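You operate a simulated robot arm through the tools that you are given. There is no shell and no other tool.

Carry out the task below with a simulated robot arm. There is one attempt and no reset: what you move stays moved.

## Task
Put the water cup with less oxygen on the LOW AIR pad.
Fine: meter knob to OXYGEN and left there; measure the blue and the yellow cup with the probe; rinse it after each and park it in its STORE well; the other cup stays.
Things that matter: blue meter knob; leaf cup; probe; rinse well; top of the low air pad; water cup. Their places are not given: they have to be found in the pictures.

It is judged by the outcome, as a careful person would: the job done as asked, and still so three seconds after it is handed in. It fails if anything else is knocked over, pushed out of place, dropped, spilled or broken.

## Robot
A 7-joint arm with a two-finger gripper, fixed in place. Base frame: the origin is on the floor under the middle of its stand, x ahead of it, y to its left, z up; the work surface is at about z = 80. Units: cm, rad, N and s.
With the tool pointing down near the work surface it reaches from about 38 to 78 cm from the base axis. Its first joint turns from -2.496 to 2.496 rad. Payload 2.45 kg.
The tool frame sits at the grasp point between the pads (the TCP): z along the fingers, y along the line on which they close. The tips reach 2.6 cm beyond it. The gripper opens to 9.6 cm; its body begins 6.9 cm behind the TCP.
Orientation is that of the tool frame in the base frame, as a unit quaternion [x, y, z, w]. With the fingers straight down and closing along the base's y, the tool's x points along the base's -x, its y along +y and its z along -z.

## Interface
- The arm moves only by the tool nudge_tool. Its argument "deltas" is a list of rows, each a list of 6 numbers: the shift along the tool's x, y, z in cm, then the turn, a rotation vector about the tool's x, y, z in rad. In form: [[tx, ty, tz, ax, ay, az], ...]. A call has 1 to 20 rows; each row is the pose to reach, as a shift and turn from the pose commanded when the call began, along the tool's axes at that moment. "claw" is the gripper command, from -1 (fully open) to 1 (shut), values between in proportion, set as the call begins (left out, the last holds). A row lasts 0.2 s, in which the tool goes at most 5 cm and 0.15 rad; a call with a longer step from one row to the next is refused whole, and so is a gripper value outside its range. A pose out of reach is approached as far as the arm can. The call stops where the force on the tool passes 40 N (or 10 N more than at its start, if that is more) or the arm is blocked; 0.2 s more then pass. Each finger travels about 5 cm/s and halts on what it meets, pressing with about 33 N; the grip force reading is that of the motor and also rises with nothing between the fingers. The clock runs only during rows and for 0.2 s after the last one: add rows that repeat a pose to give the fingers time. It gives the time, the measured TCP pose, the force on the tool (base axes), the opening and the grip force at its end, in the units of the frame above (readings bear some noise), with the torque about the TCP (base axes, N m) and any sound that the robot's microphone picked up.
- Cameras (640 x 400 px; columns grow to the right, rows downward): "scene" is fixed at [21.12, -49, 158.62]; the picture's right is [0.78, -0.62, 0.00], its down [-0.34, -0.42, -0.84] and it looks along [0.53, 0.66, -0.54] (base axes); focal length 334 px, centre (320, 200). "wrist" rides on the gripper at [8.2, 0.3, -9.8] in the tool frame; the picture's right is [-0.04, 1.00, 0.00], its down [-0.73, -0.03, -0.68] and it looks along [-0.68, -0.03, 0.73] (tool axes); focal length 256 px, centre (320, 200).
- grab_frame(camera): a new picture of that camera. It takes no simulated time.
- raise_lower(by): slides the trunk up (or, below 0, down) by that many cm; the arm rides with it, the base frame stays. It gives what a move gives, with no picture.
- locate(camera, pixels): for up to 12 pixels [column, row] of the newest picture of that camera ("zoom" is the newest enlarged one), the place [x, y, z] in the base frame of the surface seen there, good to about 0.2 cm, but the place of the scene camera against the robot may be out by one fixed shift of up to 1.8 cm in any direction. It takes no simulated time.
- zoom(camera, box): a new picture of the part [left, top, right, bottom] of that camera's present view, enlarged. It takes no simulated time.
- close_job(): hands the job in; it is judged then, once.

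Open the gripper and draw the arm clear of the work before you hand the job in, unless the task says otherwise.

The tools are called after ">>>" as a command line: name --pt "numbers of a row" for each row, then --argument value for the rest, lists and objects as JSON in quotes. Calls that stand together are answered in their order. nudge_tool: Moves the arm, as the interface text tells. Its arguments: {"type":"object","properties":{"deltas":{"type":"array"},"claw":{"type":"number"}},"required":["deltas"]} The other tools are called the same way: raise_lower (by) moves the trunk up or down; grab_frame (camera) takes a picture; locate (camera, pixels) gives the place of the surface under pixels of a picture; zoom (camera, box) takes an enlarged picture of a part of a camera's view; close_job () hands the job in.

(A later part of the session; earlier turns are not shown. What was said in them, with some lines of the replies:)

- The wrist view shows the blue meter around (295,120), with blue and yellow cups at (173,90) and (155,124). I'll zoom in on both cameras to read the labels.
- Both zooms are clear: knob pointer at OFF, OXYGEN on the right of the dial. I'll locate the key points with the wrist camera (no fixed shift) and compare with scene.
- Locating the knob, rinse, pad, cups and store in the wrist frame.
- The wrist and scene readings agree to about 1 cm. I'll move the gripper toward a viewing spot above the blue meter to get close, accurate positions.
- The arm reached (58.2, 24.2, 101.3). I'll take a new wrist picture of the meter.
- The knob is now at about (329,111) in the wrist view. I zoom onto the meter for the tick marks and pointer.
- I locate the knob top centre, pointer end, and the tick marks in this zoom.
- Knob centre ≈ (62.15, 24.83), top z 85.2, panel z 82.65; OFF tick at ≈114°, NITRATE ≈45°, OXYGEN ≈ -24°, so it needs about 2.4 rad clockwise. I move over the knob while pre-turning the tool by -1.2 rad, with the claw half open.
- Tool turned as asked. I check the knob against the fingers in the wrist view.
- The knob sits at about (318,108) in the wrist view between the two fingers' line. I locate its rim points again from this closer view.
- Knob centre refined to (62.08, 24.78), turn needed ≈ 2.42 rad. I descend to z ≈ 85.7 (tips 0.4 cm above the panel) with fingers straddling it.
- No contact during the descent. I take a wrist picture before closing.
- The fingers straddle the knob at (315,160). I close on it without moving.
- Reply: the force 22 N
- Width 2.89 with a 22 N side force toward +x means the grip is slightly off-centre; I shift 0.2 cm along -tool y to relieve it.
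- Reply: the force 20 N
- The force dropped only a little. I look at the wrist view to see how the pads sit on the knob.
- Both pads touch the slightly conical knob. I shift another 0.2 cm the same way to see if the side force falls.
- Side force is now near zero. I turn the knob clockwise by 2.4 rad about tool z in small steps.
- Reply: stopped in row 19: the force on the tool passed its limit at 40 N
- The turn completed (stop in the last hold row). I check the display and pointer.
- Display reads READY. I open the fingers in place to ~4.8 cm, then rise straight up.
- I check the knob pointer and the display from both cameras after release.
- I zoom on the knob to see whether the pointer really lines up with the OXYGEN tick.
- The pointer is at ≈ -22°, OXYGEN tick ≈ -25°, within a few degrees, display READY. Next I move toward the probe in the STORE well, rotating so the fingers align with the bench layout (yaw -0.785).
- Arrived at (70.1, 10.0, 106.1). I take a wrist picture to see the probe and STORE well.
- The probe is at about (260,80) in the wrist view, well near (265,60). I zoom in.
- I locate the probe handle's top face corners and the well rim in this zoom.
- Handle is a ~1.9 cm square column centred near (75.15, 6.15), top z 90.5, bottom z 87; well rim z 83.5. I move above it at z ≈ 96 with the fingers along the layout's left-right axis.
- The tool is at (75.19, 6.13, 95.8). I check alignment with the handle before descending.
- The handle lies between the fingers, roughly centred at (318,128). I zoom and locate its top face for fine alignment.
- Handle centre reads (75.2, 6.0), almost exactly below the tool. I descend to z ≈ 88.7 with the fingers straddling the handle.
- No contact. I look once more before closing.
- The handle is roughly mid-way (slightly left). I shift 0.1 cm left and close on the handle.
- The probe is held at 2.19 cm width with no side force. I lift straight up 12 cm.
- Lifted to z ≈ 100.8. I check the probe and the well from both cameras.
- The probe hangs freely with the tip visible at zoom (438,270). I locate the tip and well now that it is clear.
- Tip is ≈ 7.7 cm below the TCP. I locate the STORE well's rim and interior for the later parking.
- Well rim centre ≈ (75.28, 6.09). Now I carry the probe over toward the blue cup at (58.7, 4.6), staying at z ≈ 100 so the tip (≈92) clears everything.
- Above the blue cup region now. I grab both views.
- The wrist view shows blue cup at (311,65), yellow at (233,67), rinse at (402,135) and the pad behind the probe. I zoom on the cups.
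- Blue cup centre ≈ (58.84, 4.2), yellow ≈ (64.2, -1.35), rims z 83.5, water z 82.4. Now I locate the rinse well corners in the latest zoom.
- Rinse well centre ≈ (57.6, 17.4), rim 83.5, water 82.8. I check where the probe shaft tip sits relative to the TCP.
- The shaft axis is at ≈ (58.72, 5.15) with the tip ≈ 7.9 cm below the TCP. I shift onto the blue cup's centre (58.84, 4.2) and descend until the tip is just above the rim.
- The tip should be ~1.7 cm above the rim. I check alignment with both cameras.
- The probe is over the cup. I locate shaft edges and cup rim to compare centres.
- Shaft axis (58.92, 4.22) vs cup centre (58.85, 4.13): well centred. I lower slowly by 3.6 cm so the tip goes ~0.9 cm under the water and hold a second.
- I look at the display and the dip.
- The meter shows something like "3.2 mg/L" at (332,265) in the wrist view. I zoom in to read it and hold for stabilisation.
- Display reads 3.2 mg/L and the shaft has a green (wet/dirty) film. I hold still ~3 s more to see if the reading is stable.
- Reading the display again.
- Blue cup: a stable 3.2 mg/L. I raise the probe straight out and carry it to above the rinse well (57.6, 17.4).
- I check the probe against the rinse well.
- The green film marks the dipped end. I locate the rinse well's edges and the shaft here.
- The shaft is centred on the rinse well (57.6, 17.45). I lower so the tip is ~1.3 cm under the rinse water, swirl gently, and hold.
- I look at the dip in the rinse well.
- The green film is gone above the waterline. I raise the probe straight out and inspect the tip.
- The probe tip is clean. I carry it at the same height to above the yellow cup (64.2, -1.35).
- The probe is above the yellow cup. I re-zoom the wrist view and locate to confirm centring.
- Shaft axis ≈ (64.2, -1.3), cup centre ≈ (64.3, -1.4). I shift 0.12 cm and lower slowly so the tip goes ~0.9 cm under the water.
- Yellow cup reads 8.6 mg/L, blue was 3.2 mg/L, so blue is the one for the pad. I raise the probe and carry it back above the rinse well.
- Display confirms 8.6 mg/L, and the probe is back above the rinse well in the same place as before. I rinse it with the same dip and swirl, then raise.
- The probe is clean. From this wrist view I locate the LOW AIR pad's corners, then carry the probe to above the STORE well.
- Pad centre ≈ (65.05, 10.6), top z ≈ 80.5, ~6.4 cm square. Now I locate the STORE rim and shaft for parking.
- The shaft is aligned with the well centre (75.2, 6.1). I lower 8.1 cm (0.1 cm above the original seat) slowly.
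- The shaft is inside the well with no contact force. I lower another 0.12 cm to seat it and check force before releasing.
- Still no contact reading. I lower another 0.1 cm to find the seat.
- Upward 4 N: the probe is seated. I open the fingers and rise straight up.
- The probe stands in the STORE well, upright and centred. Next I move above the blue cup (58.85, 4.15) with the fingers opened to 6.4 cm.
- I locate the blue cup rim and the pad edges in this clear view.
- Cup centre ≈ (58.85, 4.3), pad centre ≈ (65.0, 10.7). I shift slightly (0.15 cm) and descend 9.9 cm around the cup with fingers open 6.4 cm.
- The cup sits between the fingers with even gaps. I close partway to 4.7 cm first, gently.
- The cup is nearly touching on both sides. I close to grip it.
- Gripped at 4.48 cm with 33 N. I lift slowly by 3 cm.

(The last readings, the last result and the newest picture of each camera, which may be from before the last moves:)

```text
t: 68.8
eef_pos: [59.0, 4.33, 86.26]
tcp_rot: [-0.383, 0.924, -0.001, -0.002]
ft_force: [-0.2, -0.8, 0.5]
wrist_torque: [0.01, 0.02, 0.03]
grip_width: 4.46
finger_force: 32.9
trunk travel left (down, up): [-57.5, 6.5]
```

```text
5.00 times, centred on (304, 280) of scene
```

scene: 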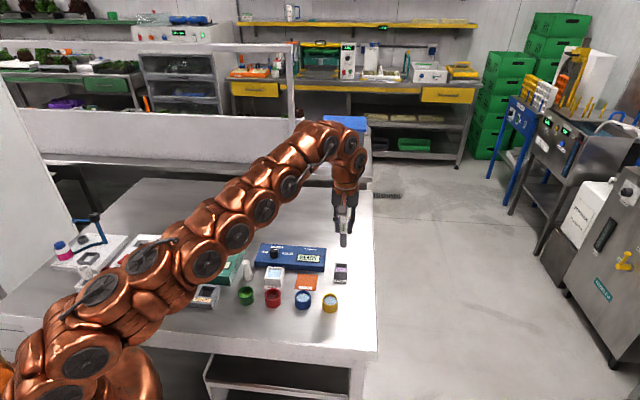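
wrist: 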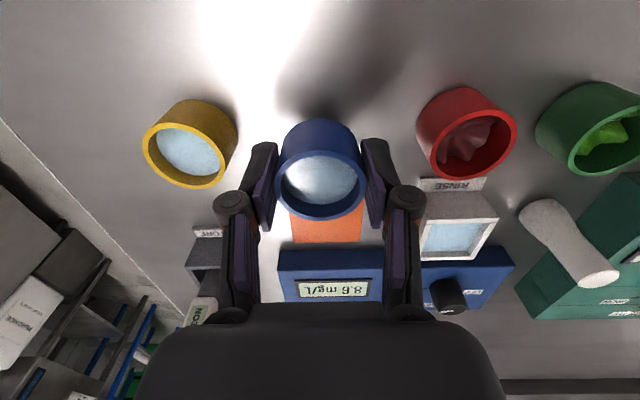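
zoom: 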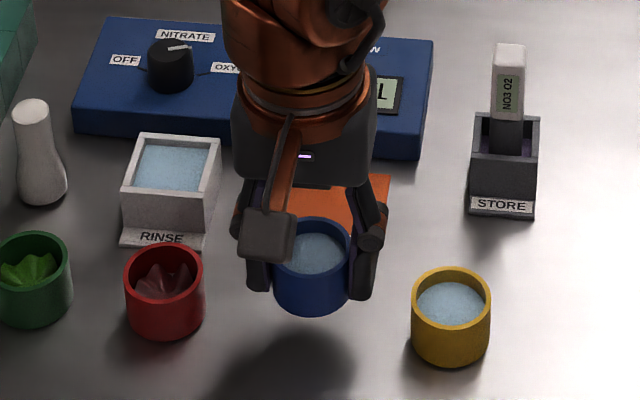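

The cup is held level, clear of the table. I carry it slowly forward to above the LOW AIR pad centre (65.0, 10.5).

>>> nudge_tool --pt "-0.15 0 0 0 0 0" --pt "-0.4 0 0 0 0 0" --pt "-0.75 0 0 0 0 0" --pt "-1.2 0.02 0 0 0 0" --pt "-1.75 0.02 0 0 0 0" --pt "-2.35 0.03 0 0 0 0" --pt "-2.95 0.03 0 0 0 0" --pt "-3.55 0.04 0 0 0 0" --pt "-4.15 0.04 0 0 0 0" --pt "-4.75 0.05 0 0 0 0" --pt "-5.35 0.05 0 0 0 0" --pt "-5.95 0.06 0 0 0 0" --pt "-6.55 0.06 0 0 0 0" --pt "-7.1 0.07 0 0 0 0" --pt "-7.6 0.07 0 0 0 0" --pt "-8.0 0.08 0 0 0 0" --pt "-8.35 0.08 0 0 0 0" --pt "-8.6 0.08 0 0 0 0" --pt "-8.77 0.08 0 0 0 0" --pt "-8.77 0.08 0 0 0 0" --claw 1

>>> grab_frame --camera "wrist"

>>> zoom --camera "scene" --box '[240, 230, 368, 310]'

```text
t: 73.0
eef_pos: [65.03, 10.43, 86.08]
tcp_rot: [-0.383, 0.924, 0.0, -0.002]
ft_force: [-1.0, 0.2, -1.4]
wrist_torque: [-0.01, 0.0, 0.02]
grip_width: 4.48
finger_force: 32.8
trunk travel left (down, up): [-57.5, 6.5]
```

```text
taken
```

wrist: 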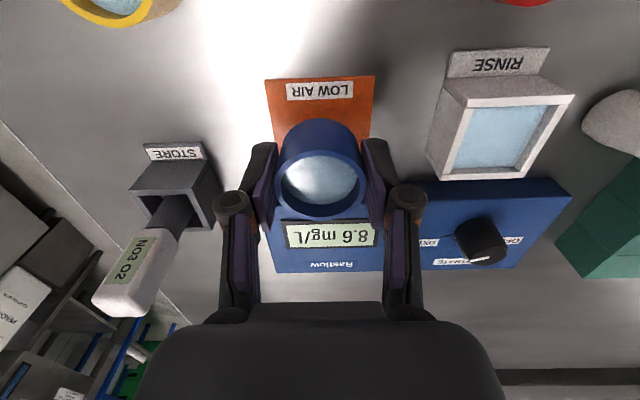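

```text
5.00 times, centred on (304, 270) of scene
```

zoom: 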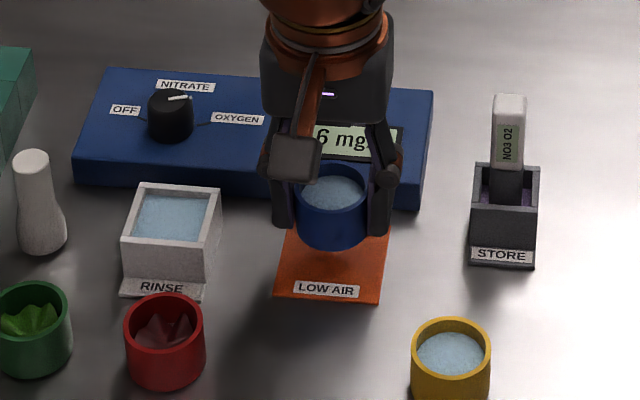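

The cup hangs above the pad. I locate the visible pad front edge and the cup rim to verify centring before lowering.

>>> zoom --camera "wrist" --box '[240, 60, 400, 160]'

>>> locate --camera "zoom" --pixels '[[104, 84], [540, 66], [130, 280], [525, 270], [320, 150], [320, 245], [190, 330], [480, 330], [110, 110], [536, 95]]'

>>> locate --camera "wrist" --pixels '[[267, 84], [375, 79], [320, 154], [320, 214], [278, 190], [366, 190], [300, 165], [345, 165], [270, 215], [374, 216]]'

```text
4.00 times, centred on (320, 110) of wrist
```

zoom: 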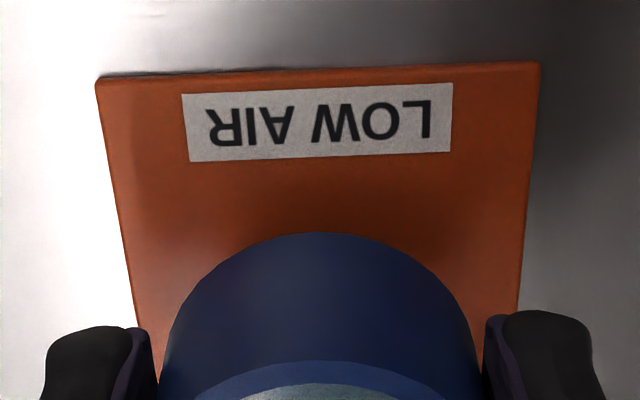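

```text
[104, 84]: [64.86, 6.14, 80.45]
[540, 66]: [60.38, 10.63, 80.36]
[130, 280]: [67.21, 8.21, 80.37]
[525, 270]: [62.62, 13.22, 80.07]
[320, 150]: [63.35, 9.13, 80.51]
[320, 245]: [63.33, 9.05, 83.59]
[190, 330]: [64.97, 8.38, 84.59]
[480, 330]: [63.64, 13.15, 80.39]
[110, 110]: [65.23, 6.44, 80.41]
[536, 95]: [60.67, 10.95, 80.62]
```

```text
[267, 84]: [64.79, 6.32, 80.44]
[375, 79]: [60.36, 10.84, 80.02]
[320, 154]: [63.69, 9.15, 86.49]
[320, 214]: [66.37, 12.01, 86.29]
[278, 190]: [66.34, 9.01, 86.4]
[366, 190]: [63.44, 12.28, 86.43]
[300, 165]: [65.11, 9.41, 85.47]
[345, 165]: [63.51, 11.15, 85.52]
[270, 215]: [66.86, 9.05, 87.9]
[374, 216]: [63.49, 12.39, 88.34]
```

Cup centre (64.96, 10.6) matches pad centre (≈65.0, 10.55). I lower slowly by 2.3 cm to just above the pad.

>>> nudge_tool --pt "0 0 0.1 0 0 0" --pt "0 0 0.3 0 0 0" --pt "0 0 0.6 0 0 0" --pt "0 0 0.95 0 0 0" --pt "0 0 1.3 0 0 0" --pt "0 0 1.6 0 0 0" --pt "0 0 1.85 0 0 0" --pt "0 0 2.05 0 0 0" --pt "0 0 2.2 0 0 0" --pt "0 0 2.3 0 0 0" --pt "0 0 2.3 0 0 0" --claw 1

>>> zoom --camera "scene" --box '[240, 230, 368, 310]'

```text
t: 75.4
eef_pos: [65.06, 10.46, 83.93]
tcp_rot: [-0.383, 0.924, -0.001, -0.002]
ft_force: [0.7, -0.4, -0.2]
wrist_torque: [0.02, 0.02, -0.01]
grip_width: 4.5
finger_force: 32.4
trunk travel left (down, up): [-57.5, 6.5]
```

```text
5.00 times, centred on (304, 270) of scene
```

zoom: 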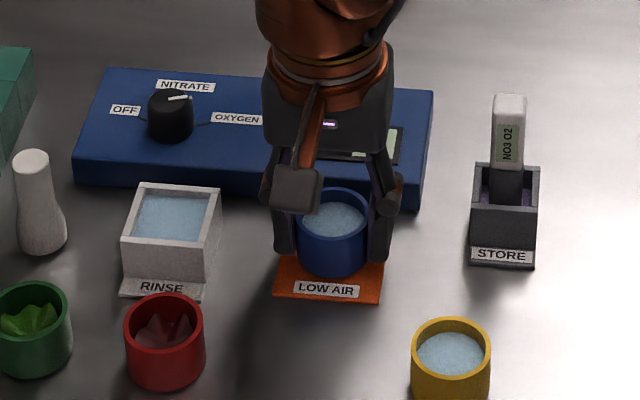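

No contact yet. I creep down 0.1 cm.

>>> nudge_tool --pt "0 0 0.05 0 0 0" --pt "0 0 0.1 0 0 0" --pt "0 0 0.1 0 0 0" --claw 1

```text
t: 76.2
eef_pos: [65.14, 10.34, 83.77]
tcp_rot: [-0.383, 0.924, -0.001, -0.001]
ft_force: [0.6, 0.6, -0.5]
wrist_torque: [-0.01, 0.03, 0.0]
grip_width: 4.49
finger_force: 32.8
trunk travel left (down, up): [-57.5, 6.5]
```

Still free (force ≈ 0). I creep another 0.1 cm.

>>> nudge_tool --pt "0 0 0.05 0 0 0" --pt "0 0 0.1 0 0 0" --pt "0 0 0.1 0 0 0" --claw 1

```text
t: 77.0
eef_pos: [65.08, 10.56, 83.67]
tcp_rot: [-0.383, 0.924, -0.001, -0.002]
ft_force: [-0.3, -0.2, 0.3]
wrist_torque: [0.0, -0.02, 0.01]
grip_width: 4.49
finger_force: 32.9
trunk travel left (down, up): [-57.5, 6.5]
```

Still no contact force. One more 0.08 cm step.

>>> nudge_tool --pt "0 0 0.04 0 0 0" --pt "0 0 0.08 0 0 0" --pt "0 0 0.08 0 0 0" --claw 1

>>> zoom --camera "wrist" --box '[220, 80, 420, 205]'

```text
t: 77.8
eef_pos: [65.02, 10.49, 83.6]
tcp_rot: [-0.383, 0.924, -0.001, -0.002]
ft_force: [0.0, 0.5, -0.4]
wrist_torque: [0.02, 0.01, -0.01]
grip_width: 4.49
finger_force: 33.1
trunk travel left (down, up): [-57.5, 6.5]
```

```text
3.20 times, centred on (320, 142) of wrist
```

zoom: 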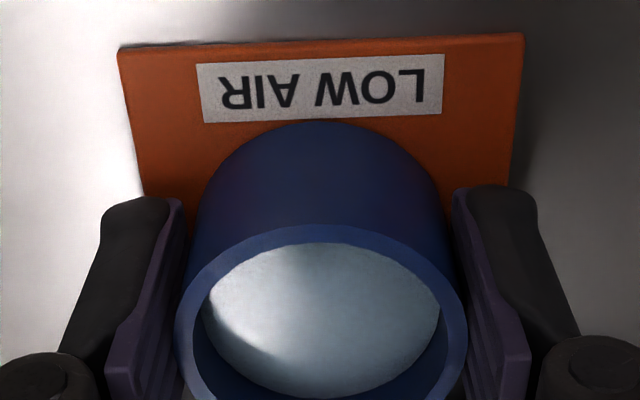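

The cup bottom should be ~80.25 now, pad top maybe 80.2–80.4. I continue creeping 0.08 cm.

>>> nudge_tool --pt "0 0 0.04 0 0 0" --pt "0 0 0.08 0 0 0" --pt "0 0 0.08 0 0 0" --claw 1

```text
t: 78.6
eef_pos: [65.03, 10.39, 83.66]
tcp_rot: [-0.382, 0.924, -0.001, -0.002]
ft_force: [0.2, 0.2, 2.5]
wrist_torque: [0.03, -0.03, -0.01]
grip_width: 4.47
finger_force: 32.8
trunk travel left (down, up): [-57.5, 6.5]
```

A 2.5 N upward force indicates first contact. I confirm with 0.04 cm more.

>>> nudge_tool --pt "0 0 0.04 0 0 0" --pt "0 0 0.04 0 0 0" --claw 1

```text
t: 79.2
eef_pos: [64.96, 10.49, 83.65]
tcp_rot: [-0.383, 0.924, -0.001, -0.001]
ft_force: [1.5, -0.4, 7.3]
wrist_torque: [0.0, 0.02, -0.02]
grip_width: 4.47
finger_force: 32.7
trunk travel left (down, up): [-57.5, 6.5]
```

Firm contact (7.3 N): the cup is on the pad. I open the fingers slightly first.

>>> nudge_tool --pt "0 0 -0.03 0 0 0" --pt "0 0 -0.03 0 0 0" --pt "0 0 -0.03 0 0 0" --claw -0.1

>>> zoom --camera "wrist" --box '[220, 80, 420, 205]'

```text
t: 80.0
eef_pos: [64.96, 10.4, 83.7]
tcp_rot: [-0.382, 0.924, 0.0, -0.002]
ft_force: [-0.4, 0.5, 0.5]
wrist_torque: [0.0, -0.02, -0.04]
grip_width: 5.26
finger_force: 0.0
trunk travel left (down, up): [-57.5, 6.5]
```

```text
3.20 times, centred on (320, 142) of wrist
```

zoom: 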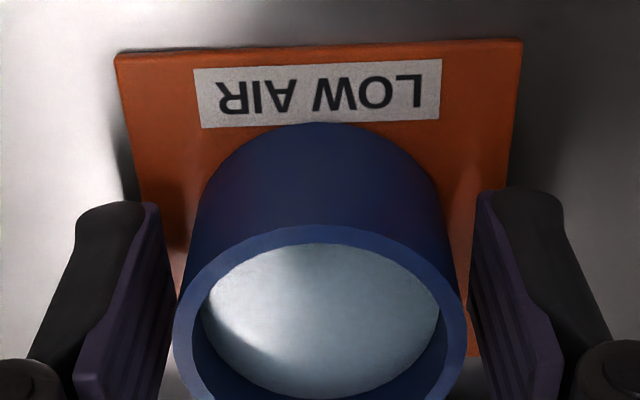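

The cup is released and standing still. I open to 6.4 cm and rise straight up.

>>> nudge_tool --pt "0 0 0 0 0 0" --pt "0 0 0 0 0 0" --pt "0 0 -0.7 0 0 0" --pt "0 0 -2.0 0 0 0" --pt "0 0 -4.0 0 0 0" --pt "0 0 -6.5 0 0 0" --pt "0 0 -9.5 0 0 0" --pt "0 0 -12.5 0 0 0" --pt "0 0 -15.5 0 0 0" --pt "0 0 -15.5 0 0 0" --claw -0.333

>>> zoom --camera "scene" --box '[220, 220, 380, 320]'

>>> grab_frame --camera "wrist"

```text
t: 82.2
eef_pos: [64.88, 10.58, 99.01]
tcp_rot: [-0.382, 0.924, -0.001, -0.002]
ft_force: [-0.4, 0.3, -0.3]
wrist_torque: [0.0, 0.01, 0.03]
grip_width: 6.42
finger_force: 0.1
trunk travel left (down, up): [-57.5, 6.5]
```

```text
4.00 times, centred on (300, 270) of scene
```

zoom: 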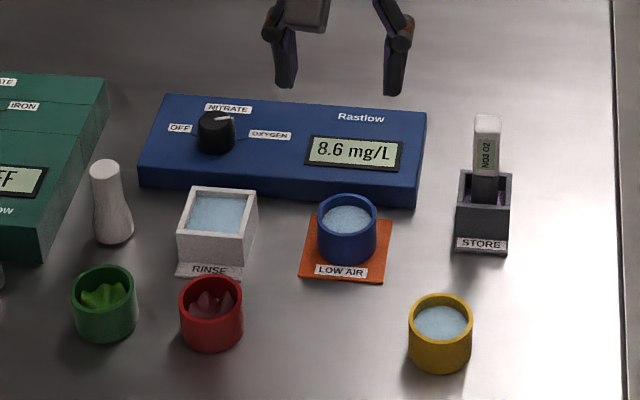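

```text
taken
```

wrist: 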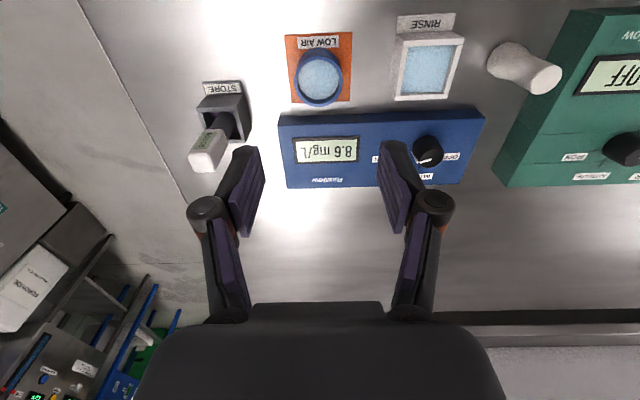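

Blue cup stands inside the pad, probe parked, yellow cup untouched. I zoom once more on the knob to check its pointer.

>>> zoom --camera "wrist" --box '[384, 120, 480, 180]'

>>> locate --camera "wrist" --pixels '[[287, 36], [351, 33], [351, 99], [293, 103], [319, 53], [319, 104], [296, 80], [342, 80]]'

```text
6.67 times, centred on (432, 150) of wrist
```

zoom: 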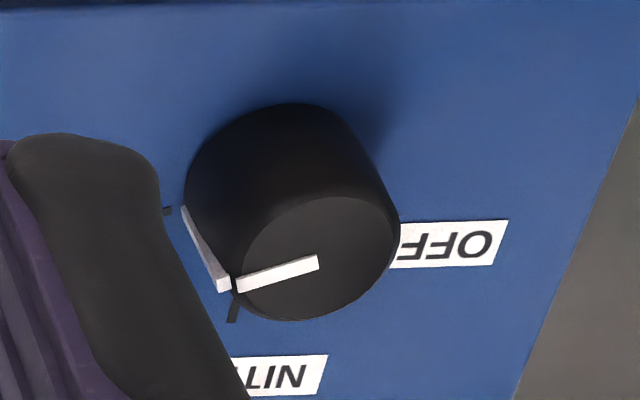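

```text
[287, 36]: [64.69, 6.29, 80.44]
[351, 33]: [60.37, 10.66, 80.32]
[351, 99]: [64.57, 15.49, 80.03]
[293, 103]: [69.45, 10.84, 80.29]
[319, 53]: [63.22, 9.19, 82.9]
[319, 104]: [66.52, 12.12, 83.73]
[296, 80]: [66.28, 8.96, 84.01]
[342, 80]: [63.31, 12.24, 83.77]
```

The pointer's side line meets the OXYGEN tick at (167,211), and the cup sits centred on the pad. I open the gripper fully and withdraw the arm up and away to near its start pose.

>>> nudge_tool --pt "0 0 -2 0 0 0" --pt "0 0 -5 0 0 0" --pt "0 0 -8 0 0 0" --pt "0 0 -11 0 0 0" --pt "0 0 -14 0 0 0" --pt "-0.4 2.0 -14.5 0 0 0" --pt "-0.9 4.5 -14.5 0 0 0" --pt "-1.5 7.5 -14.5 0 0 0" --pt "-2.1 10.5 -14.5 0 0 0" --pt "-2.7 13.5 -14.5 0 0 0" --pt "-3.3 16.3 -14.5 0 0 0" --pt "-3.7 18.4 -14.5 0 0 0" --pt "-3.9 19.35 -14.5 0 0 0" --pt "-3.9 19.35 -14.5 0 0 0" --claw -1

>>> grab_frame --camera "scene"

>>> zoom --camera "scene" --box '[220, 220, 380, 320]'

```text
t: 85.2
eef_pos: [54.28, 27.11, 113.6]
tcp_rot: [-0.383, 0.924, 0.0, -0.001]
ft_force: [-0.2, 0.9, 0.6]
wrist_torque: [0.01, 0.0, -0.01]
grip_width: 9.6
finger_force: 0.0
trunk travel left (down, up): [-57.5, 6.5]
```

```text
taken
```

scene: 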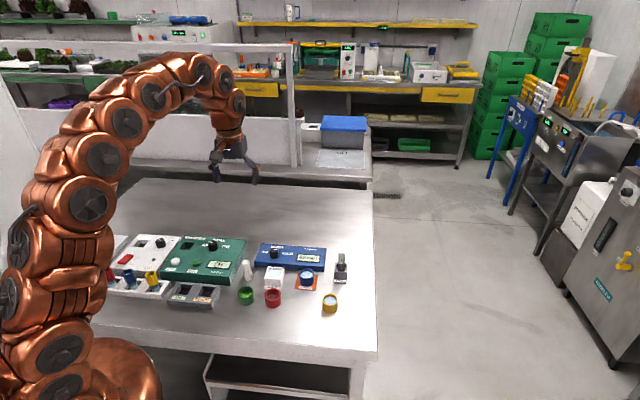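

```text
4.00 times, centred on (300, 270) of scene
```

zoom: 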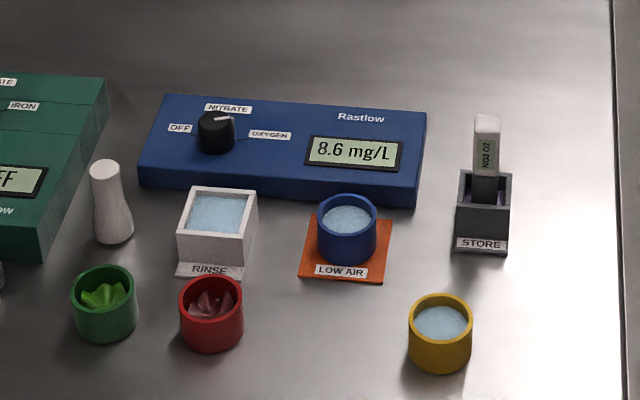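

The blue cup (3.2 mg/L) stands on the LOW AIR pad and the yellow cup (8.6 mg/L) has not moved. The rinsed probe is in STORE, the knob is at OXYGEN, and the arm is clear with the gripper open, so I hand the job in.

>>> close_job

```text
The job is handed in.
```

The blue water cup had less oxygen, so it now stands centred on the LOW AIR pad. I've handed the job in but don't have the verdict yet.

| Cup | Oxygen reading | Where it is now |
|---|---|---|
| Blue | 3.2 mg/L | On the LOW AIR pad |
| Yellow | 8.6 mg/L | Not moved |

- **Meter knob:** it is at OXYGEN and left there. By my measurements the pointer is about 3–5° short of the tick mark. The meter switched to READY and gave steady readings at that setting.
- **Probe:** I rinsed it after each cup until the green film was gone, then parked it upright in its STORE well.
- **Everything else:** the final pictures show nothing knocked over, moved or spilled. The gripper is open and the arm is clear of the bench.
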